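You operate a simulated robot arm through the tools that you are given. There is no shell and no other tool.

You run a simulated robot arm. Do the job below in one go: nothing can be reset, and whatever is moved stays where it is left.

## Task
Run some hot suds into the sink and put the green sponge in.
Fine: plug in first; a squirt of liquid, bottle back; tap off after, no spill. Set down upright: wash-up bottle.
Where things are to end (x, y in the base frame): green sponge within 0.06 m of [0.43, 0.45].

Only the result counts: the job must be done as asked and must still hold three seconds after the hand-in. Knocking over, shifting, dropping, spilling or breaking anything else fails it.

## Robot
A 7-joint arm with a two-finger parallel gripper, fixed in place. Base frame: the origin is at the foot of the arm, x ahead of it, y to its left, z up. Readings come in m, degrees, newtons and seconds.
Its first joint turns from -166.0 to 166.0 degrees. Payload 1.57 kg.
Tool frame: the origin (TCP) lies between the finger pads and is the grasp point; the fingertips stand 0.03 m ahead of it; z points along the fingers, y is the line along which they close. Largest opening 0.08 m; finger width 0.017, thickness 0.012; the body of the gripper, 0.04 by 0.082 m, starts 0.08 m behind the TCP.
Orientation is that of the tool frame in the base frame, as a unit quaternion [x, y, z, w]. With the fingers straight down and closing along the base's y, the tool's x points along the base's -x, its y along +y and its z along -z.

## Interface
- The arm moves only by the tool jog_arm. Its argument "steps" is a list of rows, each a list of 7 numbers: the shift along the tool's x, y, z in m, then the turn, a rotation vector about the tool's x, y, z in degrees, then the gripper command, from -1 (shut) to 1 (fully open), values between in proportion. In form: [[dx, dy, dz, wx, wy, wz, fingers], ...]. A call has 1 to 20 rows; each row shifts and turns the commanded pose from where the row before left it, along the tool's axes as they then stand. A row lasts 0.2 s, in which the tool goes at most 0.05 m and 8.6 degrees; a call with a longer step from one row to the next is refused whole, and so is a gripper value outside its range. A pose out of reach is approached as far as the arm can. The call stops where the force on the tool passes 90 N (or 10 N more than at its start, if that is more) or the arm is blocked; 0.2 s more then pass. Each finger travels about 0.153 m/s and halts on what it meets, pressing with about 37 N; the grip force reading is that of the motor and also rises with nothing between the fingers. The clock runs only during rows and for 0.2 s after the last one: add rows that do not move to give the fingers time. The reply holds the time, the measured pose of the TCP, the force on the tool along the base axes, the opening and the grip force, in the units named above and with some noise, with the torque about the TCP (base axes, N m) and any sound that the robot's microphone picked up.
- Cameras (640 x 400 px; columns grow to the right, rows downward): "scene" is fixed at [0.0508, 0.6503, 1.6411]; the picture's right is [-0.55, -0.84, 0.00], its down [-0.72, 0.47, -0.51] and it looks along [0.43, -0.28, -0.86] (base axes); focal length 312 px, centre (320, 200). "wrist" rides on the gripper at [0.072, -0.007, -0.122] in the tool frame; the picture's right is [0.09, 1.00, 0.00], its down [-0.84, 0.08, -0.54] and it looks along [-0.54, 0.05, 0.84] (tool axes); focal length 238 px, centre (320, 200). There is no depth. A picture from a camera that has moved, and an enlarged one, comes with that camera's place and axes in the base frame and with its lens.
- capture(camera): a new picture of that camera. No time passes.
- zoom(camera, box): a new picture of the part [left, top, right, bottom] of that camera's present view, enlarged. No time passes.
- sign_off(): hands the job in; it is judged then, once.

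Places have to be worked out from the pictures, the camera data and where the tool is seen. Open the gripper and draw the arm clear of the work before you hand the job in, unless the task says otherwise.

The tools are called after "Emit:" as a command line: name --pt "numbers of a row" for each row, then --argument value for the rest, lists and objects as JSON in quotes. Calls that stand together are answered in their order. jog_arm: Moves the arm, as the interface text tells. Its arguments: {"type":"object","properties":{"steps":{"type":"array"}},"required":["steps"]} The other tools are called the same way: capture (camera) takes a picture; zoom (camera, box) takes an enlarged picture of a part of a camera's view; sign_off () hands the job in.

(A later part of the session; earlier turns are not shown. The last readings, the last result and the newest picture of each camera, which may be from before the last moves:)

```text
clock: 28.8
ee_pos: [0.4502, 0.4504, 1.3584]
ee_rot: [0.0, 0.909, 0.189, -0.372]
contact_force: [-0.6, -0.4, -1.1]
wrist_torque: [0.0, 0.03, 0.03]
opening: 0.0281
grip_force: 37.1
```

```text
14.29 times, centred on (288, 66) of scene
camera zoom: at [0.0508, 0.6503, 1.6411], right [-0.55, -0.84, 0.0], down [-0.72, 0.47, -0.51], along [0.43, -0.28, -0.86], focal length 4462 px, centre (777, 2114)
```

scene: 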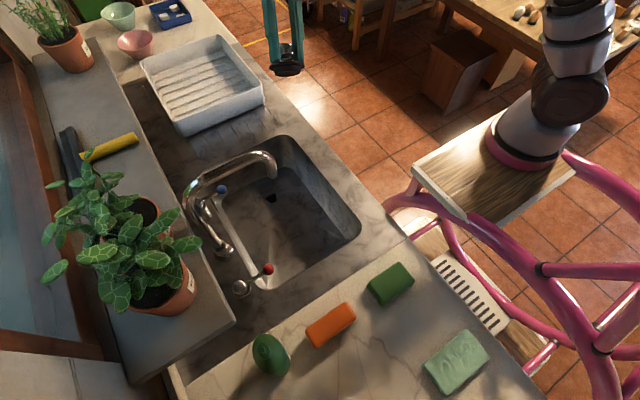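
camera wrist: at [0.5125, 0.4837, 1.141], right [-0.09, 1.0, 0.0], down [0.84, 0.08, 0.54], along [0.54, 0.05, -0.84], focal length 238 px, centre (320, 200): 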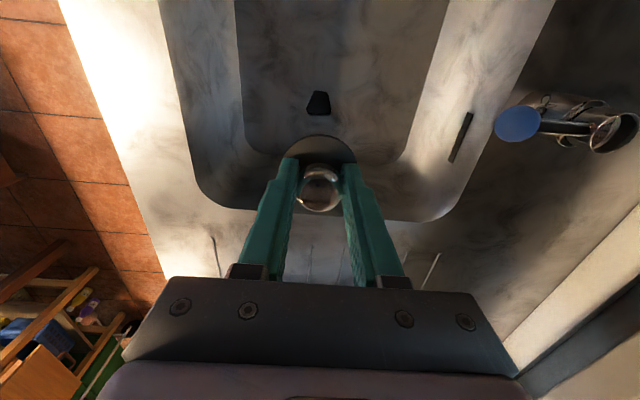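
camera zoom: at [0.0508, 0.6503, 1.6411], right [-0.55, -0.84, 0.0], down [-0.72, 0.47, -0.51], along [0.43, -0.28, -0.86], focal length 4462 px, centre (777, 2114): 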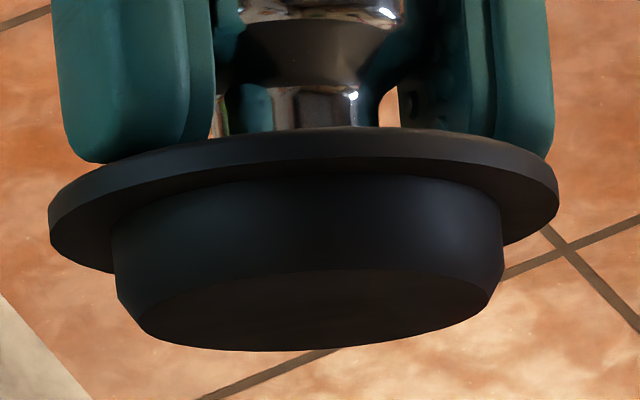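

The underside is a plain round boss (about 38 mm) with a chamfer, so only centring matters. I'll return the tool upright and come back over the drain.

Emit:
jog_arm --pt "0 0 0 1.93 -3.74 0 -1" --pt "0 0 0 3.4 -6.7 0 -1" --pt "0 0 0 3.4 -6.7 0 -1" --pt "0 0 0 3.4 -6.7 0 -1" --pt "0 0 0 3.4 -6.7 0 -1" --pt "0 0 0 3.4 -6.7 0 -1" --pt "0 0 0 3.4 -6.7 0 -1" --pt "0 0 0 0 0 0 -1" --pt "-0.015 0.004 0 0 0 0 -1" --pt "-0.025 0.008 0 0 0 0 -1" --pt "-0.025 0.008 0 0 0 0 -1" --pt "-0.025 0.008 0 0 0 0 -1" --pt "-0.025 0.008 0 0 0 0 -1" --pt "-0.02 0.003 0 0 0 0 -1" --pt "0 0 0 0 0 0 -1"

Emit:
jog_arm --pt "0 0 0.02 0 0 0 -1" --pt "0 0 0.03 0 0 0 -1" --pt "0 0 0.03 0 0 0 -1" --pt "0 0 0.03 0 0 0 -1" --pt "0 0 0.03 0 0 0 -1" --pt "0 0 0.03 0 0 0 -1" --pt "0 0 0.03 0 0 0 -1" --pt "0 0 0.03 0 0 0 -1" --pt "0 0 0.03 0 0 0 -1" --pt "0 0 0.03 0 0 0 -1" --pt "0 0 0.03 0 0 0 -1" --pt "0 0 0.03 0 0 0 -1" --pt "0 0 0.03 0 0 0 -1" --pt "0 0 0.03 0 0 0 -1" --pt "0 0 0.02 0 0 0 -1" --pt "0 0 0 0 0 0 -1"

Emit:
capture --camera "wrist"

Emit:
capture --camera "scene"

```text
clock: 32.0
ee_pos: [0.5854, 0.4895, 1.358]
ee_rot: [-0.001, 1.0, 0.0, 0.0]
contact_force: [0.7, -0.3, -0.6]
wrist_torque: [-0.05, -0.04, 0.0]
opening: 0.0281
grip_force: 37.0
```

```text
clock: 35.4
ee_pos: [0.5827, 0.4881, 0.9285]
ee_rot: [-0.001, 1.0, 0.0, 0.0]
contact_force: [-0.2, 0.0, -0.5]
wrist_torque: [-0.01, -0.01, 0.03]
opening: 0.0279
grip_force: 37.0
```

```text
taken
camera wrist: at [0.5123, 0.4803, 1.0513], right [-0.09, 1.0, 0.0], down [0.84, 0.08, 0.54], along [0.54, 0.05, -0.84], focal length 238 px, centre (320, 200)
```

wrist: 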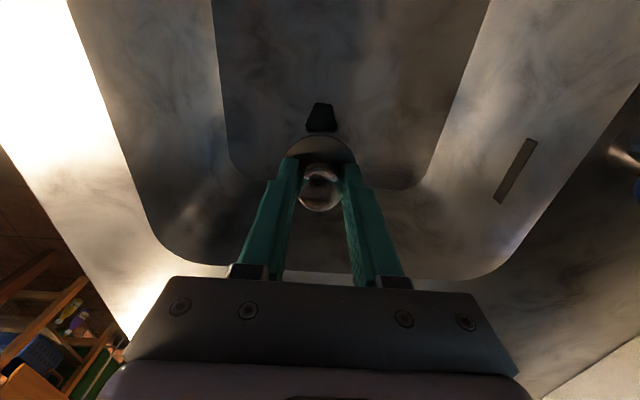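

```text
taken
```

scene: 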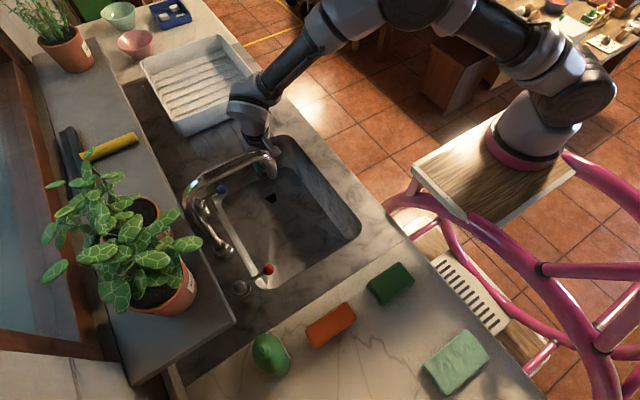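

Now over the drain inside the basin at z≈0.93. I'll zoom both views for fine centring.

Emit:
zoom --camera "wrist" --box '[280, 85, 360, 145]'

Emit:
zoom --camera "scene" --box '[235, 140, 305, 215]'

```text
6.67 times, centred on (320, 115) of wrist
camera zoom: at [0.5123, 0.4803, 1.0513], right [-0.09, 1.0, 0.0], down [0.84, 0.08, 0.54], along [0.54, 0.05, -0.84], focal length 1589 px, centre (320, 767)
```

zoom: 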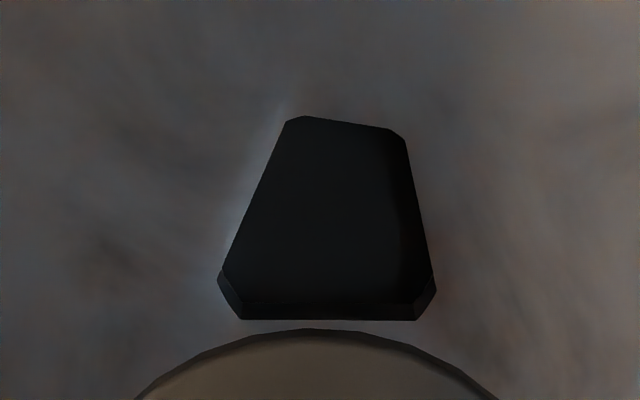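

```text
5.33 times, centred on (270, 178) of scene
camera zoom: at [0.0508, 0.6503, 1.6411], right [-0.55, -0.84, 0.0], down [-0.72, 0.47, -0.51], along [0.43, -0.28, -0.86], focal length 1666 px, centre (587, 320)
```

zoom: 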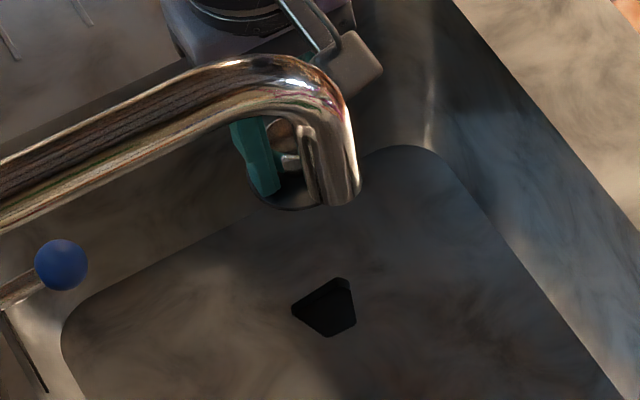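

The stopper centre reads about (0.5876, 0.487) against the hole's middle (0.5865, 0.489). I'll correct by (-1, +2) mm and descend to just above the basin floor.

Emit:
jog_arm --pt "0.001 0.002 0.02 0 0 0 -1" --pt "0 0 0.025 0 0 0 -1" --pt "0 0 0.025 0 0 0 -1" --pt "0 0 0.025 0 0 0 -1" --pt "0 0 0.018 0 0 0 -1" --pt "0 0 0 0 0 0 -1"

Emit:
zoom --camera "wrist" --box '[260, 100, 380, 190]'

Emit:
zoom --camera "scene" --box '[235, 150, 305, 225]'

```text
clock: 36.8
ee_pos: [0.5837, 0.4919, 0.8173]
ee_rot: [-0.003, 1.0, 0.0, -0.001]
contact_force: [-0.4, -0.1, -0.3]
wrist_torque: [-0.01, 0.0, 0.0]
opening: 0.0279
grip_force: 37.6
```

```text
4.44 times, centred on (320, 145) of wrist
camera zoom: at [0.5119, 0.4837, 0.9389], right [-0.09, 1.0, 0.0], down [0.84, 0.08, 0.54], along [0.54, 0.05, -0.84], focal length 1059 px, centre (320, 444)
```

zoom: 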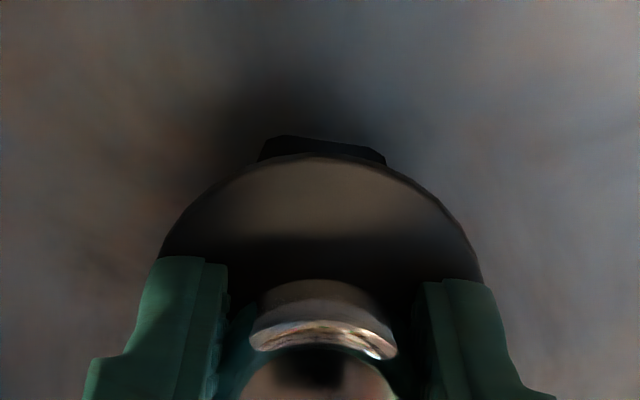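

```text
5.33 times, centred on (270, 188) of scene
camera zoom: at [0.0508, 0.6503, 1.6411], right [-0.55, -0.84, 0.0], down [-0.72, 0.47, -0.51], along [0.43, -0.28, -0.86], focal length 1666 px, centre (587, 267)
```

zoom: 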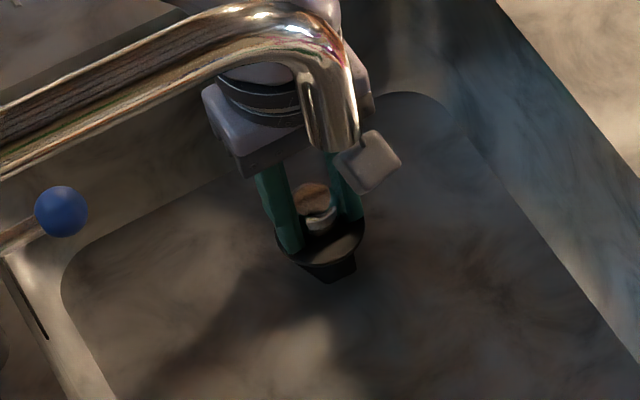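

Centring looks good (both at about (0.587, 0.490)). I'll lower slowly and watch for force.

Emit:
jog_arm --pt "0 0 0.004 0 0 0 -1" --pt "0 0 0.003 0 0 0 -1" --pt "0 0 0.003 0 0 0 -1" --pt "0 0 0.002 0 0 0 -1" --pt "0 0 0 0 0 0 -1"

Emit:
zoom --camera "wrist" --box '[260, 100, 380, 190]'

```text
clock: 38.0
ee_pos: [0.5854, 0.4916, 0.8059]
ee_rot: [-0.001, 1.0, 0.0, -0.001]
contact_force: [0.0, -0.4, -0.9]
wrist_torque: [-0.01, 0.0, -0.01]
opening: 0.028
grip_force: 36.9
```

```text
4.44 times, centred on (320, 145) of wrist
camera zoom: at [0.5121, 0.4842, 0.9271], right [-0.09, 1.0, 0.0], down [0.84, 0.08, 0.54], along [0.54, 0.05, -0.84], focal length 1059 px, centre (320, 444)
```

zoom: 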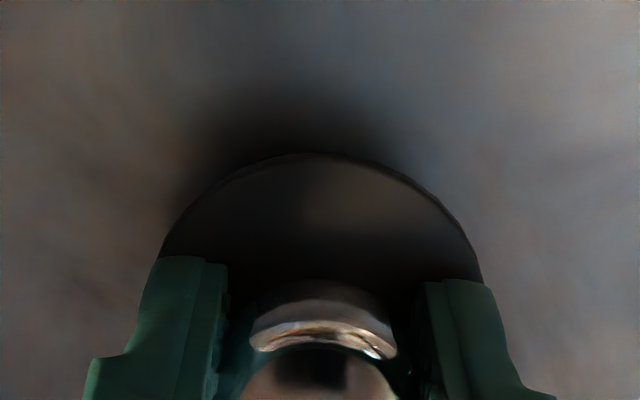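

The disc now hides the hole and there is still no contact at z≈0.806. I continue in 2 mm steps.

Emit:
jog_arm --pt "0 0 0.002 0 0 0 -1" --pt "0 0 0.002 0 0 0 -1" --pt "0 0 0.002 0 0 0 -1" --pt "0 0 0 0 0 0 -1"

Emit:
zoom --camera "scene" --box '[250, 170, 300, 210]'

```text
clock: 39.0
ee_pos: [0.583, 0.4912, 0.7987]
ee_rot: [-0.001, 1.0, 0.0, 0.0]
contact_force: [0.7, 0.8, -0.4]
wrist_torque: [-0.03, 0.03, -0.02]
opening: 0.0278
grip_force: 36.9
```

```text
10.00 times, centred on (275, 190) of scene
camera zoom: at [0.0508, 0.6503, 1.6411], right [-0.55, -0.84, 0.0], down [-0.72, 0.47, -0.51], along [0.43, -0.28, -0.86], focal length 3124 px, centre (770, 300)
```

zoom: 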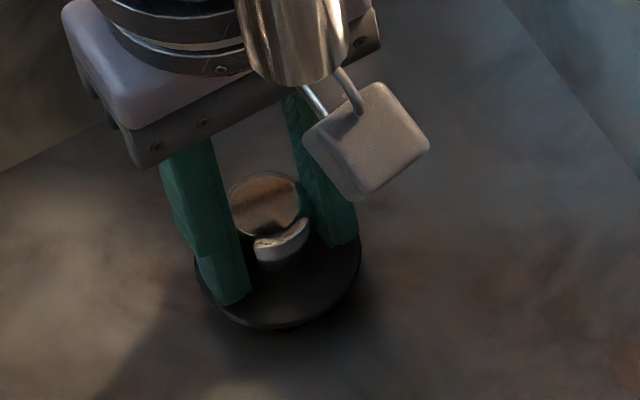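

Still no contact at 0.799. Continue lowering.

Emit:
jog_arm --pt "0 0 0.002 0 0 0 -1" --pt "0 0 0.002 0 0 0 -1" --pt "0 0 0 0 0 0 -1"

Emit:
jog_arm --pt "0 0 0.002 0 0 0 -1" --pt "0 0 0.002 0 0 0 -1" --pt "0 0 0 0 0 0 -1"

Emit:
zoom --camera "scene" --box '[250, 170, 300, 210]'

```text
clock: 39.8
ee_pos: [0.5831, 0.491, 0.7948]
ee_rot: [-0.001, 1.0, 0.0, 0.0]
contact_force: [-0.4, -0.5, -0.3]
wrist_torque: [0.0, 0.0, -0.04]
opening: 0.0276
grip_force: 36.9
```

```text
clock: 40.6
ee_pos: [0.5834, 0.491, 0.789]
ee_rot: [-0.001, 1.0, -0.001, 0.001]
contact_force: [3.0, 1.0, -0.4]
wrist_torque: [0.01, -0.13, 0.01]
opening: 0.0277
grip_force: 36.9
```

```text
10.00 times, centred on (275, 190) of scene
camera zoom: at [0.0508, 0.6503, 1.6411], right [-0.55, -0.84, 0.0], down [-0.72, 0.47, -0.51], along [0.43, -0.28, -0.86], focal length 3124 px, centre (770, 300)
```

zoom: 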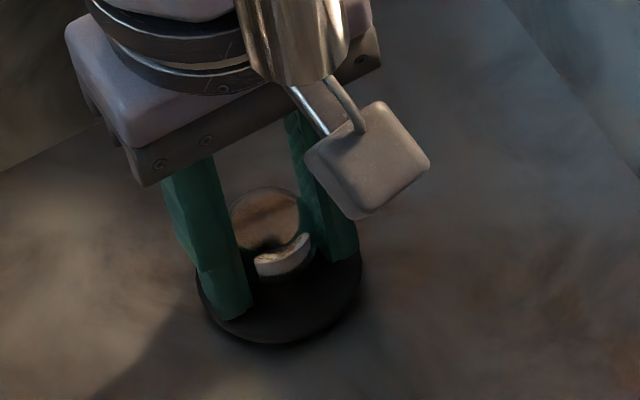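

Small lateral force (3 N toward +x) means the boss is touching the hole's -x wall, so it has started to enter. I'll shift +1.5 mm in x and keep lowering.

Emit:
jog_arm --pt "-0.0015 0 0 0 0 0 -1" --pt "0 0 0.002 0 0 0 -1" --pt "0 0 0.002 0 0 0 -1" --pt "0 0 0 0 0 0 -1"

Emit:
zoom --camera "scene" --box '[250, 170, 300, 210]'

```text
clock: 41.6
ee_pos: [0.5852, 0.4923, 0.7863]
ee_rot: [-0.001, 1.0, 0.0, 0.0]
contact_force: [-0.2, -0.4, -0.1]
wrist_torque: [0.0, 0.02, -0.01]
opening: 0.0277
grip_force: 36.9
```

```text
10.00 times, centred on (275, 190) of scene
camera zoom: at [0.0508, 0.6503, 1.6411], right [-0.55, -0.84, 0.0], down [-0.72, 0.47, -0.51], along [0.43, -0.28, -0.86], focal length 3124 px, centre (770, 300)
```

zoom: 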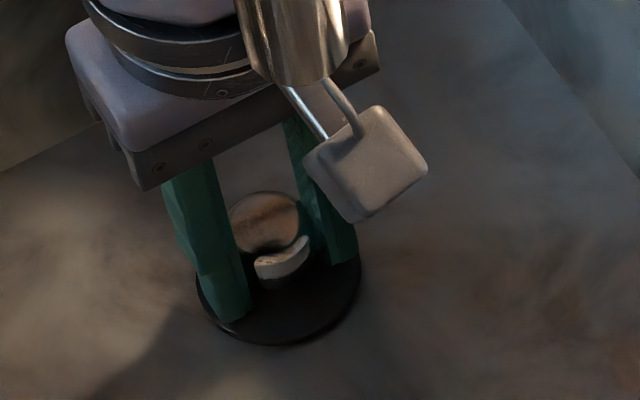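

The sideways force is gone and it keeps going down. Continue until the disc seats.

Emit:
jog_arm --pt "0 0 0.0015 0 0 0 -1" --pt "0 0 0.0015 0 0 0 -1" --pt "0 0 0 0 0 0 -1"

Emit:
jog_arm --pt "0 0 0.0015 0 0 0 -1" --pt "0 0 0.0015 0 0 0 -1" --pt "0 0 0 0 0 0 -1"

Emit:
zoom --camera "scene" --box '[250, 170, 300, 210]'

```text
clock: 42.4
ee_pos: [0.5862, 0.4921, 0.7852]
ee_rot: [0.0, 1.0, 0.0, 0.001]
contact_force: [-0.8, -5.5, 18.8]
wrist_torque: [0.0, 0.14, -0.14]
opening: 0.0274
grip_force: 36.8
```

```text
clock: 43.2
ee_pos: [0.586, 0.4922, 0.7841]
ee_rot: [0.0, 1.0, 0.002, 0.002]
contact_force: [-0.5, -11.0, 57.3]
wrist_torque: [-0.25, -0.18, -0.15]
opening: 0.0279
grip_force: 36.7
```

```text
10.00 times, centred on (275, 190) of scene
camera zoom: at [0.0508, 0.6503, 1.6411], right [-0.55, -0.84, 0.0], down [-0.72, 0.47, -0.51], along [0.43, -0.28, -0.86], focal length 3124 px, centre (770, 300)
```

zoom: 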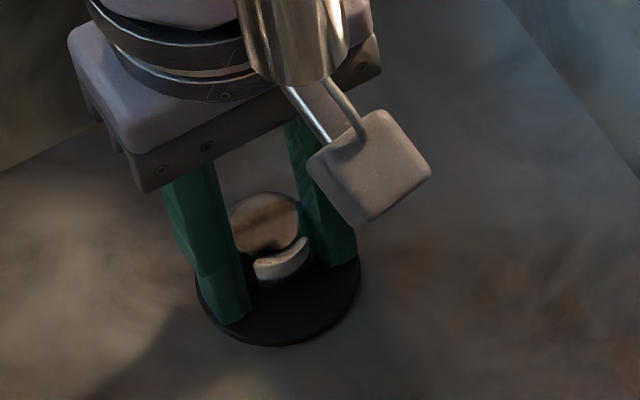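

The stopper is seated: the disc is flush with the floor and pushes back at 57 N. I'll relax the push, open, and withdraw straight up.

Emit:
jog_arm --pt "0 0 -0.002 0 0 0 -1" --pt "0 0 0 0 0 0 -0.4" --pt "0 0 0 0 0 0 0.2" --pt "0 0 0 0 0 0 0.5" --pt "0 0 -0.01 0 0 0 0.5" --pt "0 0 -0.02 0 0 0 0.5" --pt "0 0 -0.03 0 0 0 0.5" --pt "0 0 -0.04 0 0 0 0.5" --pt "0 0 -0.04 0 0 0 0.5" --pt "0 0 -0.04 0 0 0 0.5" --pt "0 0 -0.04 0 0 0 0.5" --pt "0 0 0 0 0 0 0.5"

Emit:
capture --camera "wrist"

Emit:
zoom --camera "scene" --box '[230, 160, 310, 220]'

```text
clock: 45.8
ee_pos: [0.5841, 0.4929, 1.0034]
ee_rot: [-0.001, 1.0, 0.0, 0.0]
contact_force: [0.2, 0.2, -0.3]
wrist_torque: [-0.01, 0.01, -0.02]
opening: 0.0598
grip_force: 0.1
```

```text
taken
camera wrist: at [0.513, 0.4851, 1.1263], right [-0.09, 1.0, 0.0], down [0.84, 0.08, 0.54], along [0.54, 0.05, -0.84], focal length 238 px, centre (320, 200)
```

wrist: 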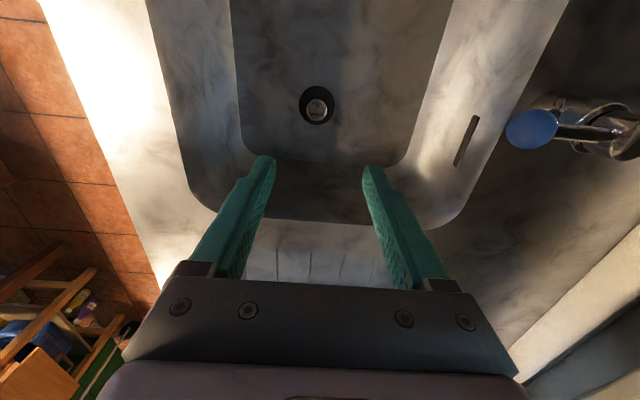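

```text
6.67 times, centred on (270, 190) of scene
camera zoom: at [0.0508, 0.6503, 1.6411], right [-0.55, -0.84, 0.0], down [-0.72, 0.47, -0.51], along [0.43, -0.28, -0.86], focal length 2082 px, centre (653, 267)
```

zoom: 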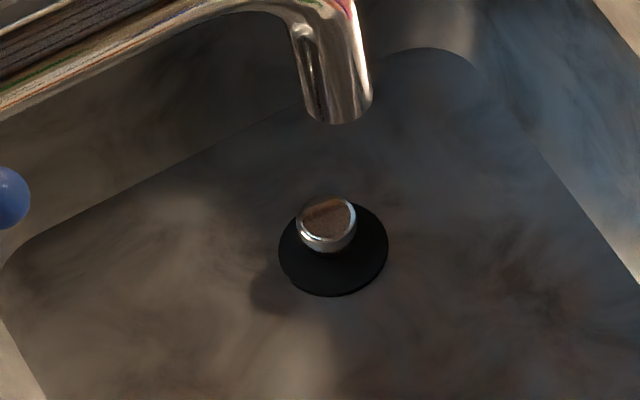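

Stopper is in flush. From here I can study the tap mechanism on the blue one, which is the same kind as the red.

Emit:
zoom --camera "wrist" --box '[490, 70, 640, 170]'

Emit:
zoom --camera "scene" --box '[215, 240, 285, 310]'

```text
4.00 times, centred on (565, 120) of wrist
camera zoom: at [0.513, 0.4851, 1.1263], right [-0.09, 1.0, 0.0], down [0.84, 0.08, 0.54], along [0.54, 0.05, -0.84], focal length 953 px, centre (-660, 520)
```

zoom: 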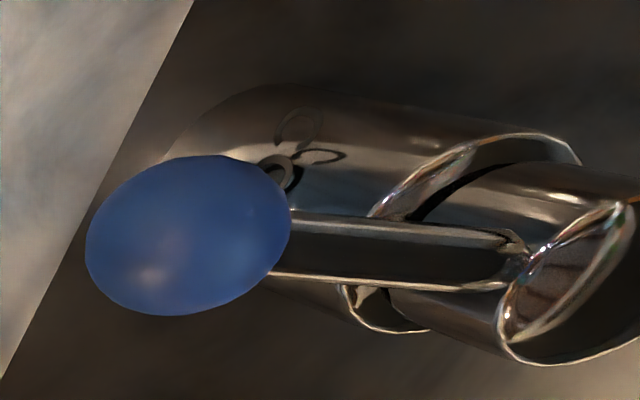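

```text
5.71 times, centred on (250, 275) of scene
camera zoom: at [0.0508, 0.6503, 1.6411], right [-0.55, -0.84, 0.0], down [-0.72, 0.47, -0.51], along [0.43, -0.28, -0.86], focal length 1785 px, centre (720, -229)
```

zoom: 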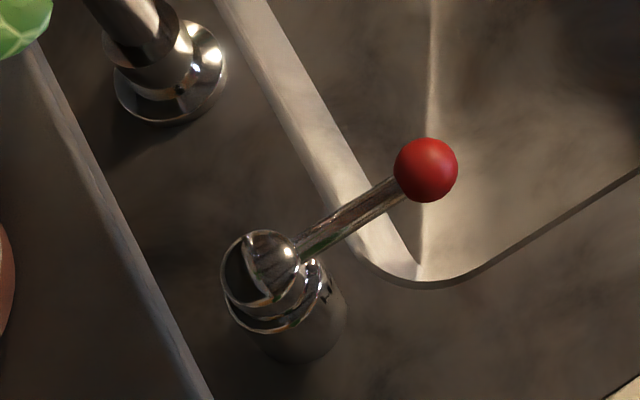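

Levers look like quarter-turn heads on vertical pillars. Next I inspect the bottle: I rise above the spout, move toward x≈0.2 and yaw so the wrist camera looks toward +y.

Emit:
jog_arm --pt "0 -0.012 -0.04 0 0 0 0.5" --pt "0 -0.012 -0.04 0 0 0 0.5" --pt "0 -0.012 -0.04 0 0 0 0.5" --pt "0 -0.012 -0.04 0 0 0 0.5" --pt "0 -0.012 -0.04 0 0 0 0.5" --pt "0 -0.012 -0.04 0 0 0 0.5" --pt "0.038 0 0 0 0 0 0.5" --pt "0.038 0 0 0 0 0 0.5" --pt "0.038 0 0 0 0 0 0.5" --pt "0.038 0 0 0 0 0 0.5" --pt "0.038 0 0 0 0 0 0.5" --pt "0.038 0 0 0 0 0 1" --pt "0.038 0 0 0 0 0 1" --pt "0.038 0 0 0 0 0 1" --pt "0.038 0 0 0 0 0 1" --pt "0.038 0 0 0 0 0 1" --pt "0 0 0 0 0 0 1"

Emit:
jog_arm --pt "0 0 0 0 0 -8.2 1" --pt "0 0 0 0 0 -8.2 1" --pt "0 0 0 0 0 -8.2 1" --pt "0 0 0 0 0 -8.2 1" --pt "0 0 0 0 0 -8.2 1" --pt "0 0 0 0 0 -8.2 1" --pt "0 0 0 0 0 -8.2 1" --pt "0 0 0 0 0 -8.2 1" --pt "0 0 0 0 0 -8.2 1" --pt "0 0 0 0 0 -8.2 1" --pt "0 0 0 0 0 -8 1" --pt "0 0 0 0 0 0 1"

Emit:
capture --camera "wrist"

Emit:
capture --camera "scene"

```text
clock: 49.4
ee_pos: [0.2043, 0.4213, 1.2413]
ee_rot: [0.0, 1.0, 0.001, 0.0]
contact_force: [0.1, -0.7, -1.2]
wrist_torque: [-0.04, 0.06, -0.03]
opening: 0.0801
grip_force: 0.1
```

```text
clock: 52.0
ee_pos: [0.2058, 0.4195, 1.2419]
ee_rot: [0.709, -0.705, 0.0, 0.0]
contact_force: [0.3, -0.4, 0.5]
wrist_torque: [-0.01, 0.0, -0.02]
opening: 0.0798
grip_force: 0.0
```

```text
taken
camera wrist: at [0.2126, 0.3464, 1.3644], right [-1.0, -0.09, 0.0], down [-0.08, 0.84, 0.54], along [-0.05, 0.54, -0.84], focal length 238 px, centre (320, 200)
```

wrist: 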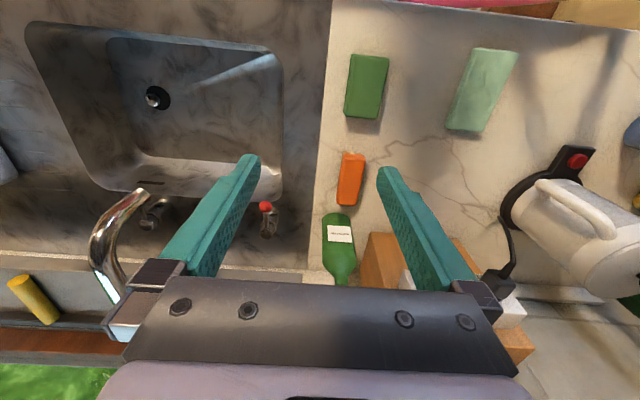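

```text
taken
```

scene: 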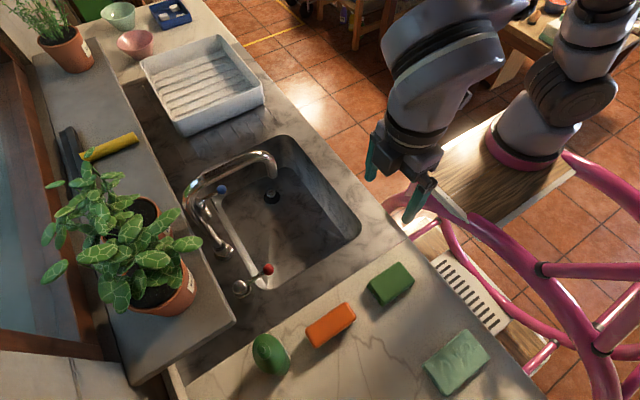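

The bottle is in view with a white label; I'll zoom on it, the sponges and the rest of the counter.

Emit:
zoom --camera "wrist" --box '[300, 140, 400, 300]'

Emit:
zoom --camera "wrist" --box '[330, 20, 530, 150]'

Emit:
zoom --camera "wrist" --box '[230, 180, 310, 250]'

```text
2.50 times, centred on (350, 220) of wrist
camera zoom: at [0.2126, 0.3464, 1.3644], right [-1.0, -0.09, 0.0], down [-0.08, 0.84, 0.54], along [-0.05, 0.54, -0.84], focal length 596 px, centre (245, 150)
```

zoom: 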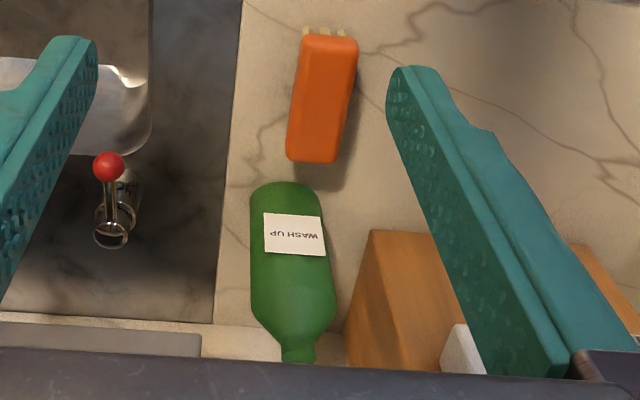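

```text
3.08 times, centred on (430, 85) of wrist
camera zoom: at [0.2126, 0.3464, 1.3644], right [-1.0, -0.09, 0.0], down [-0.08, 0.84, 0.54], along [-0.05, 0.54, -0.84], focal length 733 px, centre (-18, 554)
```

zoom: 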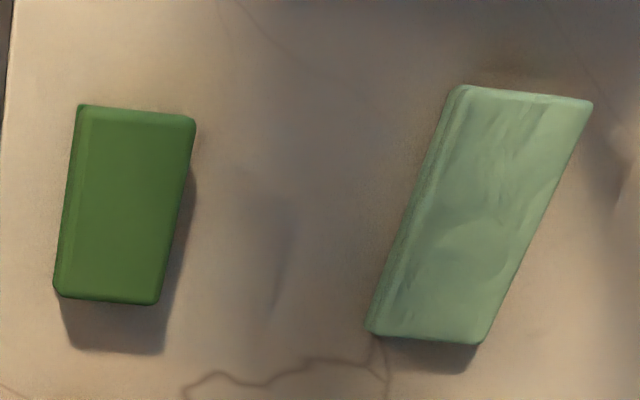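

```text
5.71 times, centred on (270, 215) of wrist
camera zoom: at [0.2126, 0.3464, 1.3644], right [-1.0, -0.09, 0.0], down [-0.08, 0.84, 0.54], along [-0.05, 0.54, -0.84], focal length 1362 px, centre (606, 114)
```

zoom: 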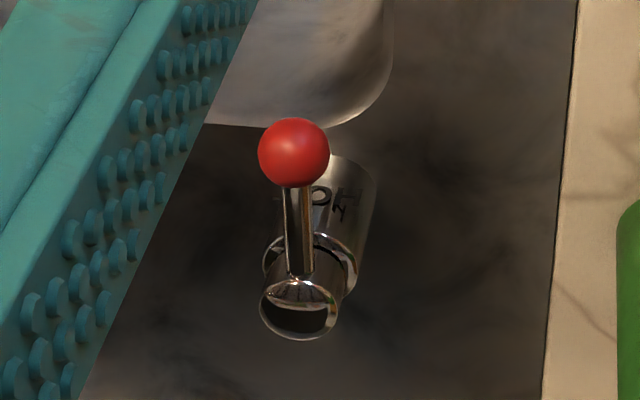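

The label reads "WASH UP", so this is the wash-up bottle; the orange item has bristles (a brush). The red tap's pillar carries engraved marks; I'll lower and tilt the camera to read them.

Emit:
jog_arm --pt "-0.005 -0.016 0.035 0 0 0 1" --pt "-0.005 -0.016 0.035 0 0 0 1" --pt "-0.005 -0.016 0.035 0 0 0 1" --pt "-0.005 -0.017 0.035 0 0 0 1" --pt "0 0 0 0 -8.4 0 1" --pt "0 0 0 0 -8.4 0 1" --pt "0 0 0 0 -8.4 0 1" --pt "0 0 0 0 -8.4 0 1" --pt "0 0 0 0 -8.4 0 1" --pt "0 0 0 0 0 0 1"

Emit:
capture --camera "wrist"

Emit:
capture --camera "scene"

```text
clock: 54.2
ee_pos: [0.2709, 0.4387, 1.1044]
ee_rot: [0.661, -0.66, -0.253, -0.253]
contact_force: [0.5, -0.2, 0.0]
wrist_torque: [-0.02, -0.02, -0.02]
opening: 0.0798
grip_force: 0.2
```

```text
taken
camera wrist: at [0.2782, 0.3035, 1.1451], right [-1.0, -0.07, -0.06], down [-0.08, 0.26, 0.96], along [-0.05, 0.96, -0.26], focal length 238 px, centre (320, 200)
```

wrist: 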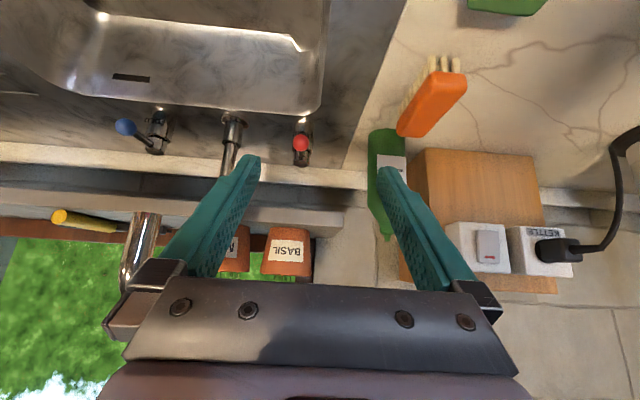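

```text
taken
```

scene: 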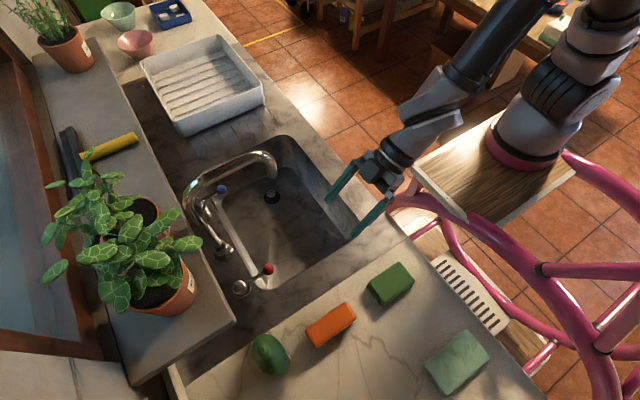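

Emit:
zoom --camera "wrist" --box '[280, 110, 325, 175]'

Emit:
zoom --camera "wrist" --box '[100, 95, 200, 165]'

Emit:
zoom --camera "wrist" --box '[350, 110, 450, 250]'

```text
6.15 times, centred on (302, 142) of wrist
camera zoom: at [0.2782, 0.3035, 1.1451], right [-1.0, -0.07, -0.06], down [-0.08, 0.26, 0.96], along [-0.05, 0.96, -0.26], focal length 1467 px, centre (428, 554)
```

zoom: 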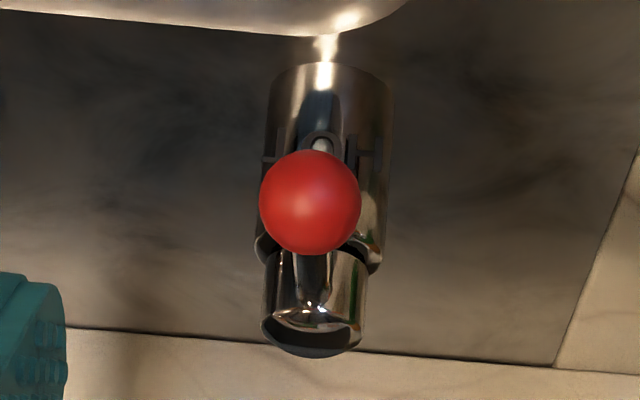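

```text
5.71 times, centred on (150, 130) of wrist
camera zoom: at [0.2782, 0.3035, 1.1451], right [-1.0, -0.07, -0.06], down [-0.08, 0.26, 0.96], along [-0.05, 0.96, -0.26], focal length 1362 px, centre (1291, 600)
```

zoom: 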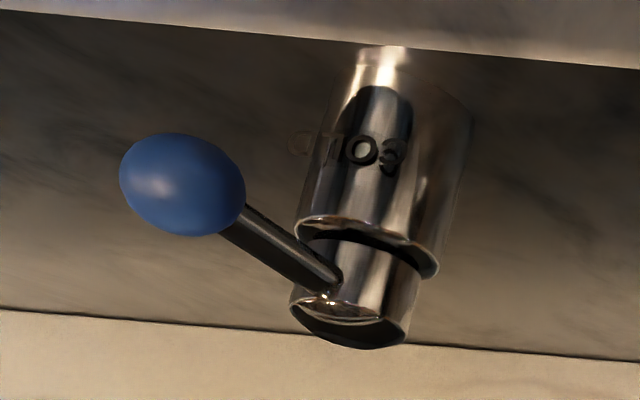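

```text
2.86 times, centred on (400, 180) of wrist
camera zoom: at [0.2782, 0.3035, 1.1451], right [-1.0, -0.07, -0.06], down [-0.08, 0.26, 0.96], along [-0.05, 0.96, -0.26], focal length 681 px, centre (91, 257)
```

zoom: 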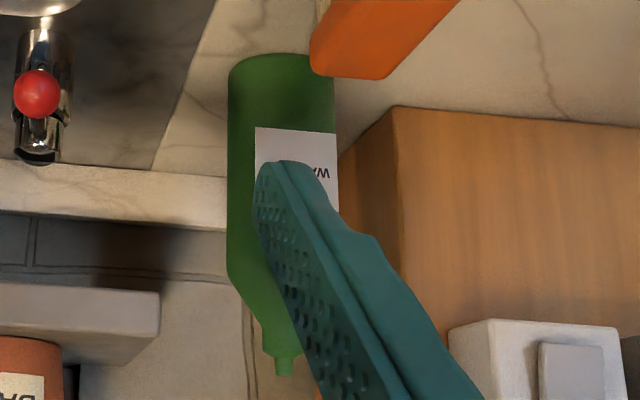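

The pillars read COLD (blue) and HOT (red), so red is right. The bottle is about 0.063 m wide, 0.20 m tall, centred near (0.14, 0.705). Before grasping, I'll test away from everything whether the wrist can go horizontal and roll far enough to invert a bottle.

Emit:
jog_arm --pt "-0.0009 -0.0382 -0.0207 0 0 0 1" --pt "-0.0009 -0.0382 -0.0207 0 0 0 1" --pt "-0.0009 -0.0382 -0.0207 0 0 0 1" --pt "-0.0009 -0.0382 -0.0207 0 0 0 1" --pt "-0.0009 -0.0382 -0.0207 0 0 0 1" --pt "-0.0009 -0.0382 -0.0207 0 0 0 1" --pt "0 0 0 4.68 0 5.2 1" --pt "0 0 0 4.68 0 5.2 1" --pt "0 0 0 4.68 0 5.2 1" --pt "0 0 0 4.68 0 5.2 1" --pt "0 0 0 4.68 0 5.2 1" --pt "0 0 0 0 -8 0 1" --pt "0 0 0 0 -8 0 1" --pt "0 0 0 0 -8 0 1" --pt "0 0 0 0 -8 0 1" --pt "0 0 0 0 -8 0 1" --pt "0 0 0 0 -8 0 1" --pt "0 0 0 0 0 0 1"

Emit:
capture --camera "scene"

```text
clock: 58.0
ee_pos: [0.5027, 0.3645, 1.1892]
ee_rot: [-0.356, 0.643, 0.33, 0.592]
contact_force: [-0.2, 0.1, 0.0]
wrist_torque: [0.04, -0.01, 0.01]
opening: 0.0799
grip_force: 0.0
out of reach, approached as far as the arm can: row 11, 12, 17
```

```text
taken
```

scene: 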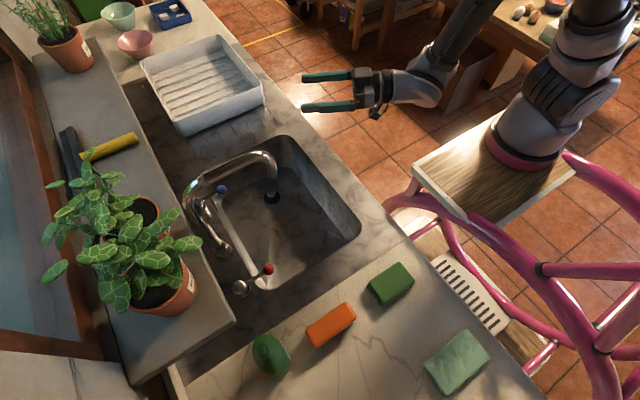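

Nearly horizontal was reached with small shortfalls. Now I test rolling about the tool axis, positive direction first.

Emit:
jog_arm --pt "0 0 0 0 0 8.4 1" --pt "0 0 0 0 0 8.4 1" --pt "0 0 0 0 0 8.4 1" --pt "0 0 0 0 0 8.4 1" --pt "0 0 0 0 0 8.4 1" --pt "0 0 0 0 0 8.4 1" --pt "0 0 0 0 0 8.4 1" --pt "0 0 0 0 0 8.4 1" --pt "0 0 0 0 0 8.4 1" --pt "0 0 0 0 0 8.4 1" --pt "0 0 0 0 0 0 1"

```text
clock: 60.4
ee_pos: [0.5021, 0.3663, 1.1886]
ee_rot: [0.168, 0.716, 0.641, 0.22]
contact_force: [-0.4, -0.6, 0.2]
wrist_torque: [0.02, -0.05, -0.01]
opening: 0.0798
grip_force: 0.1
```

The 84° roll worked. I continue to roll to see the limit.

Emit:
jog_arm --pt "0 0 0 0 0 8.4 1" --pt "0 0 0 0 0 8.4 1" --pt "0 0 0 0 0 8.4 1" --pt "0 0 0 0 0 8.4 1" --pt "0 0 0 0 0 8.4 1" --pt "0 0 0 0 0 8.4 1" --pt "0 0 0 0 0 8.4 1" --pt "0 0 0 0 0 8.4 1" --pt "0 0 0 0 0 8.4 1" --pt "0 0 0 0 0 8.4 1" --pt "0 0 0 0 0 8.4 1" --pt "0 0 0 0 0 0 1"

Emit:
capture --camera "scene"

Emit:
capture --camera "wrist"

```text
clock: 63.0
ee_pos: [0.5035, 0.3655, 1.189]
ee_rot: [0.633, 0.375, 0.602, -0.311]
contact_force: [-0.4, -0.1, -0.1]
wrist_torque: [0.01, -0.02, 0.01]
opening: 0.08
grip_force: 0.1
```

```text
taken
```

scene: 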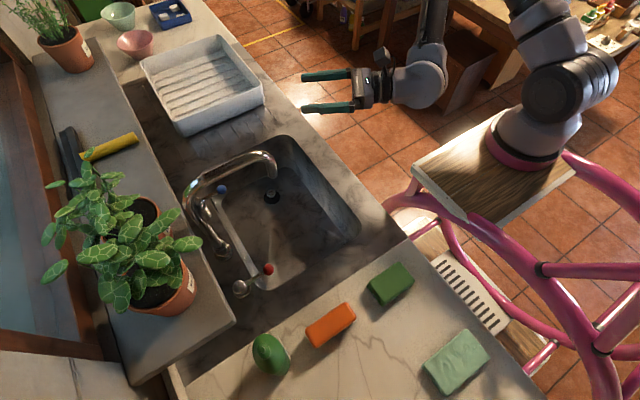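

```text
taken
camera wrist: at [0.4324, 0.2726, 1.2698], right [0.84, -0.51, 0.15], down [-0.22, -0.58, -0.78], along [0.49, 0.63, -0.6], focal length 238 px, centre (320, 200)
```

wrist: 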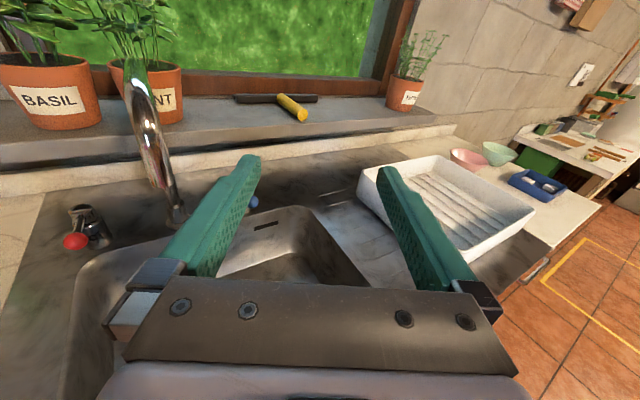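

A full 176° roll is available, putting the camera on top. So I can grip the bottle from the side with the camera up and later roll back to invert it. I'll now go to a pre-grasp stance facing the bottle, pitched 25° down.

Emit:
jog_arm --pt "0.0035 -0.0432 -0.0106 0 0 0 1" --pt "0.0035 -0.0432 -0.0106 0 0 0 1" --pt "0.0035 -0.0432 -0.0106 0 0 0 1" --pt "0.0035 -0.0432 -0.0106 0 0 0 1" --pt "0.0035 -0.0432 -0.0106 0 0 0 1" --pt "0.0035 -0.0432 -0.0106 0 0 0 1" --pt "0 0 0 7.96 0.46 -0.66 1" --pt "0 0 0 7.96 0.46 -0.66 1" --pt "0 0 0 7.96 0.46 -0.66 1" --pt "0 0 0 7.96 0.46 -0.66 1" --pt "0 0 0 0 0 3.3 1" --pt "0 0 0 0 -6.77 0 1" --pt "0 0 0 0 -6.77 0 1" --pt "0 0 0 0 -6.77 0 1" --pt "0 0 0 0 0 0 1"

Emit:
capture --camera "wrist"

Emit:
capture --camera "scene"

```text
clock: 66.2
ee_pos: [0.2563, 0.4597, 1.1999]
ee_rot: [0.597, 0.597, 0.379, -0.378]
contact_force: [-0.3, -0.1, 0.8]
wrist_torque: [0.01, -0.02, 0.0]
opening: 0.0803
grip_force: 0.0
out of reach, approached as far as the arm can: row 1, 6
```

```text
taken
camera wrist: at [0.2487, 0.3787, 1.3176], right [1.0, 0.04, 0.08], down [0.08, -0.85, -0.53], along [0.05, 0.53, -0.85], focal length 238 px, centre (320, 200)
```

wrist: 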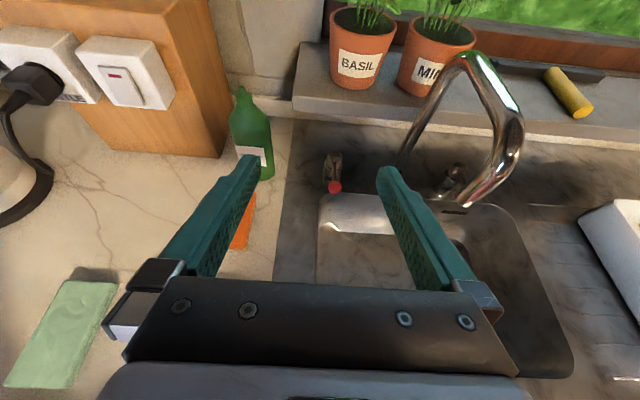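

```text
taken
```

scene: 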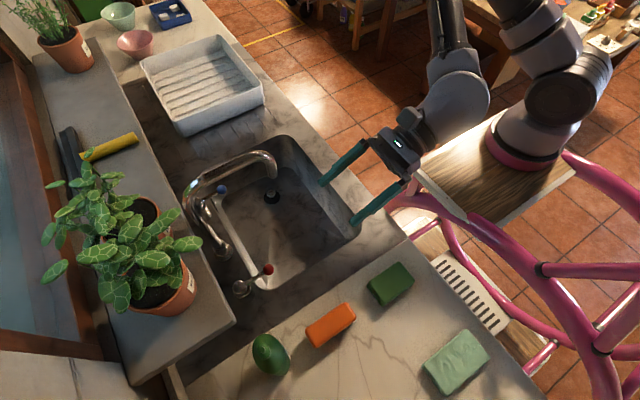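

Orientation is as intended. I move to a pre-grasp in front of the bottle at (0.14, 0.58, 1.15).

Emit:
jog_arm --pt "0.0012 -0.0232 0.026 0 0 0 1" --pt "0.0012 -0.0232 0.026 0 0 0 1" --pt "0.0012 -0.0232 0.026 0 0 0 1" --pt "0.0012 -0.0232 0.026 0 0 0 1" --pt "0.0012 -0.0232 0.026 0 0 0 1" --pt "0 0 0 0 0 0 1"

Emit:
capture --camera "wrist"

Emit:
capture --camera "scene"

```text
clock: 67.6
ee_pos: [0.1385, 0.5799, 1.1512]
ee_rot: [0.597, 0.597, 0.381, -0.379]
contact_force: [-0.2, 0.5, 0.5]
wrist_torque: [-0.01, 0.0, -0.01]
opening: 0.0803
grip_force: 0.0
```

```text
taken
camera wrist: at [0.1317, 0.4992, 1.2684], right [1.0, 0.04, 0.09], down [0.08, -0.85, -0.53], along [0.05, 0.53, -0.85], focal length 238 px, centre (320, 200)
```

wrist: 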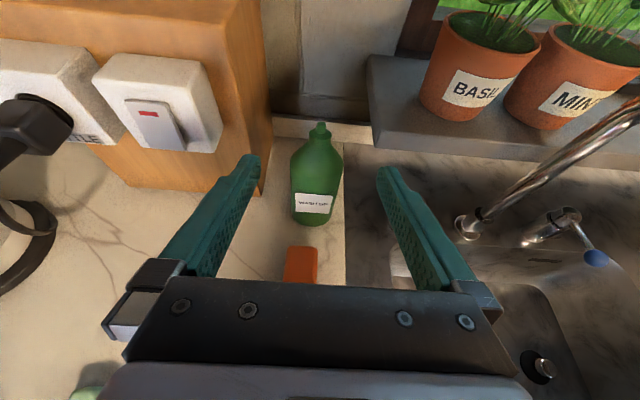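

```text
taken
```

scene: 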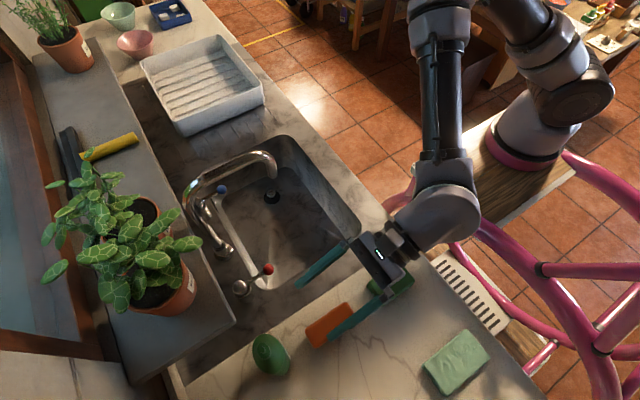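

The bottle is straight ahead. I'll zoom to refine its axis position and check clearances to the wooden box and the brush.

Emit:
zoom --camera "wrist" --box '[250, 110, 390, 290]'

Emit:
zoom --camera "scene" --box '[230, 280, 430, 400]'

```text
2.22 times, centred on (320, 200) of wrist
camera zoom: at [0.1317, 0.4992, 1.2684], right [1.0, 0.04, 0.09], down [0.08, -0.85, -0.53], along [0.05, 0.53, -0.85], focal length 530 px, centre (320, 200)
```

zoom: 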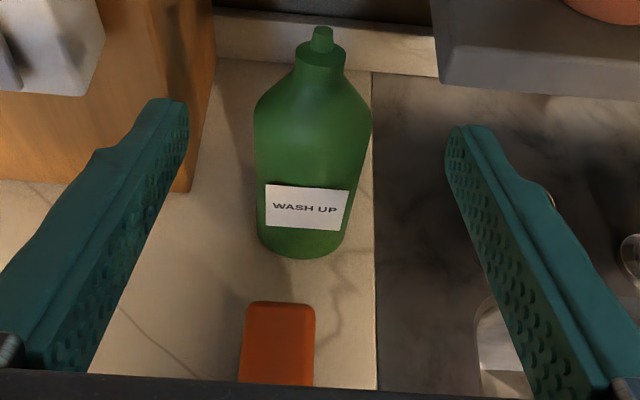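

```text
3.20 times, centred on (330, 340) of scene
camera zoom: at [0.0508, 0.6503, 1.6411], right [-0.55, -0.84, 0.0], down [-0.72, 0.47, -0.51], along [0.43, -0.28, -0.86], focal length 1000 px, centre (288, -248)
```

zoom: 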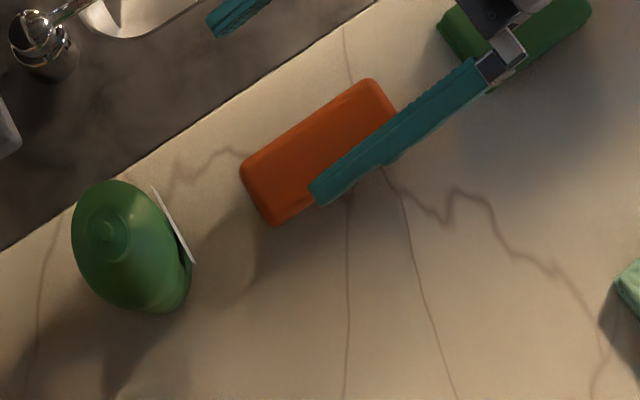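

Bottle axis ≈ (0.140, 0.703), brush top at about z=0.946. I lower to z≈0.99 at y=0.58, with the brush between and below the fingers, then check.

Emit:
jog_arm --pt "-0.0291 0.0003 0.0137 0 0 0 1" --pt "-0.0291 0.0003 0.0137 0 0 0 1" --pt "-0.0291 0.0003 0.0137 0 0 0 1" --pt "-0.0291 0.0003 0.0137 0 0 0 1" --pt "-0.0291 0.0003 0.0137 0 0 0 1" --pt "0 0 0 0 0 0 1"

Emit:
capture --camera "wrist"

Emit:
capture --camera "scene"

```text
clock: 69.0
ee_pos: [0.1418, 0.5817, 0.9896]
ee_rot: [0.596, 0.597, 0.38, -0.379]
contact_force: [-0.2, 0.3, 0.0]
wrist_torque: [0.02, 0.0, 0.02]
opening: 0.0797
grip_force: 0.0
```

```text
taken
camera wrist: at [0.1348, 0.5001, 1.1066], right [1.0, 0.04, 0.09], down [0.08, -0.85, -0.53], along [0.05, 0.53, -0.84], focal length 238 px, centre (320, 200)
```

wrist: 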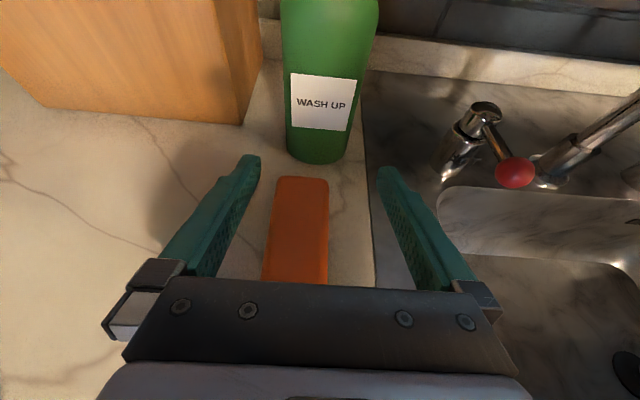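

```text
taken
```

scene: 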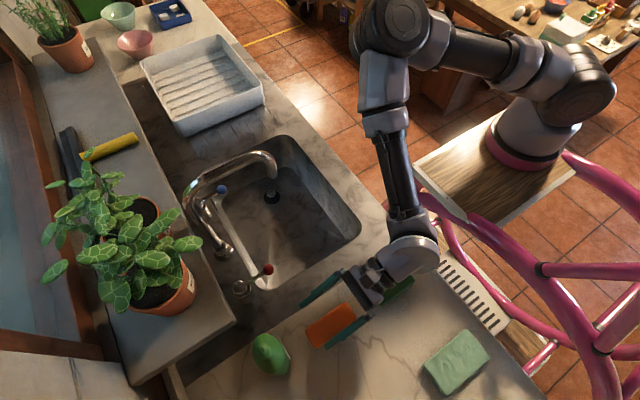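

The bottle centre lines up with the tool in x (≈0.141). I'll advance most of the way along +y and recheck the side clearances.

Emit:
jog_arm --pt "0.0086 0 0.0182 0 0 0 1" --pt "0.0086 0 0.0182 0 0 0 1" --pt "0.0086 0 0.0182 0 0 0 1" --pt "0 0 0 0 0 0 1"

Emit:
capture --camera "wrist"

Emit:
zoom --camera "scene" --box '[230, 280, 430, 400]'

```text
clock: 70.0
ee_pos: [0.1409, 0.6416, 0.9916]
ee_rot: [0.596, 0.597, 0.38, -0.379]
contact_force: [-0.3, 1.0, -0.5]
wrist_torque: [0.0, 0.0, 0.01]
opening: 0.0798
grip_force: 0.0
```

```text
taken
camera wrist: at [0.1349, 0.5614, 1.108], right [1.0, 0.04, 0.09], down [0.08, -0.85, -0.53], along [0.05, 0.53, -0.85], focal length 238 px, centre (320, 200)
```

wrist: 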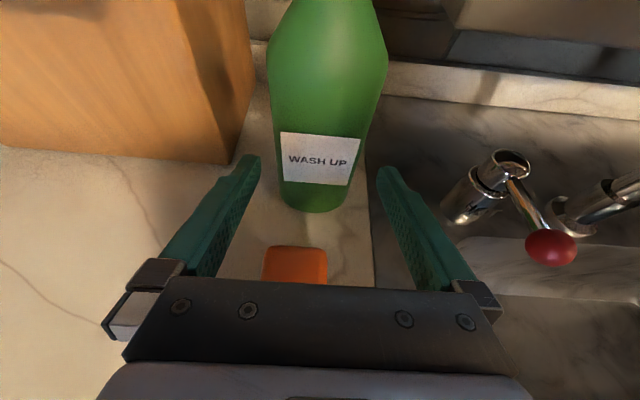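

```text
3.20 times, centred on (330, 340) of scene
camera zoom: at [0.0508, 0.6503, 1.6411], right [-0.55, -0.84, 0.0], down [-0.72, 0.47, -0.51], along [0.43, -0.28, -0.86], focal length 1000 px, centre (288, -248)
```

zoom: 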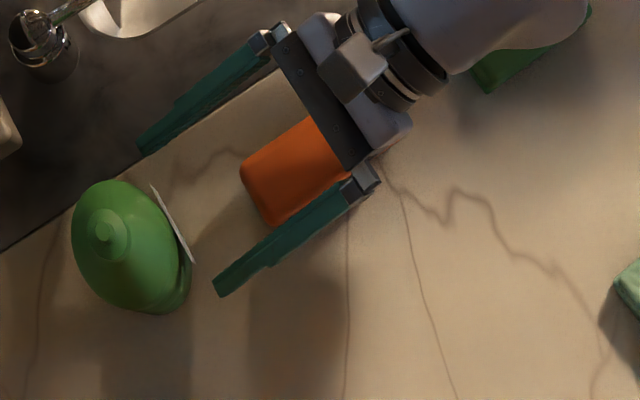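

Clearances look even on both sides. I advance the remaining 6 cm slowly.

Emit:
jog_arm --pt "0.0064 0 0.0136 0 0 0 1" --pt "0.0064 0 0.0136 0 0 0 1" --pt "0.0064 0 0.0136 0 0 0 1" --pt "0.0064 0 0.0136 0 0 0 1" --pt "0 0 0 0 0 0 1"

Emit:
capture --camera "wrist"

Emit:
zoom --camera "scene" --box '[230, 280, 430, 400]'

```text
clock: 71.2
ee_pos: [0.1409, 0.6998, 0.9895]
ee_rot: [0.597, 0.597, 0.38, -0.378]
contact_force: [0.0, 0.4, 0.4]
wrist_torque: [-0.02, 0.02, 0.01]
opening: 0.08
grip_force: 0.2
```

```text
taken
camera wrist: at [0.1348, 0.6209, 1.1075], right [1.0, 0.04, 0.09], down [0.08, -0.85, -0.53], along [0.05, 0.53, -0.85], focal length 238 px, centre (320, 200)
```

wrist: 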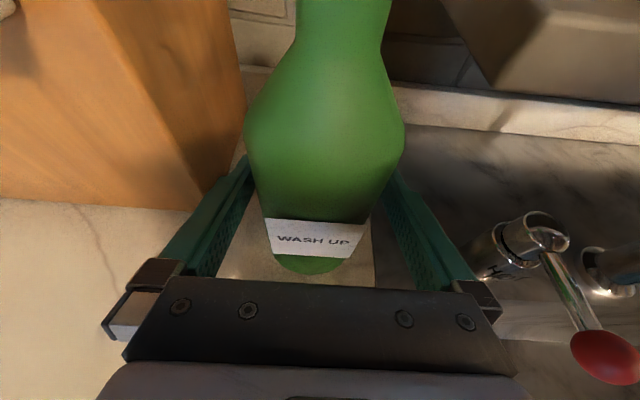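

```text
3.20 times, centred on (330, 340) of scene
camera zoom: at [0.0508, 0.6503, 1.6411], right [-0.55, -0.84, 0.0], down [-0.72, 0.47, -0.51], along [0.43, -0.28, -0.86], focal length 1000 px, centre (288, -248)
```

zoom: 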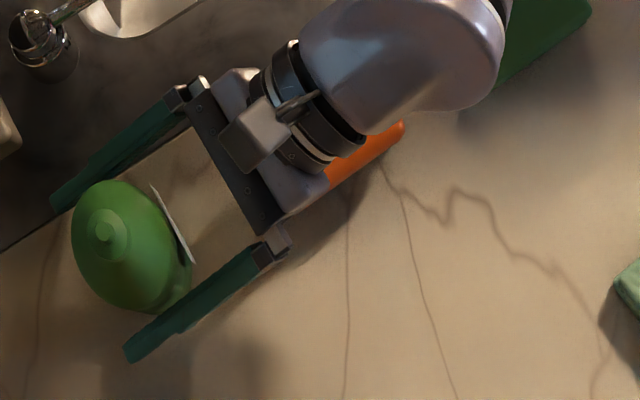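

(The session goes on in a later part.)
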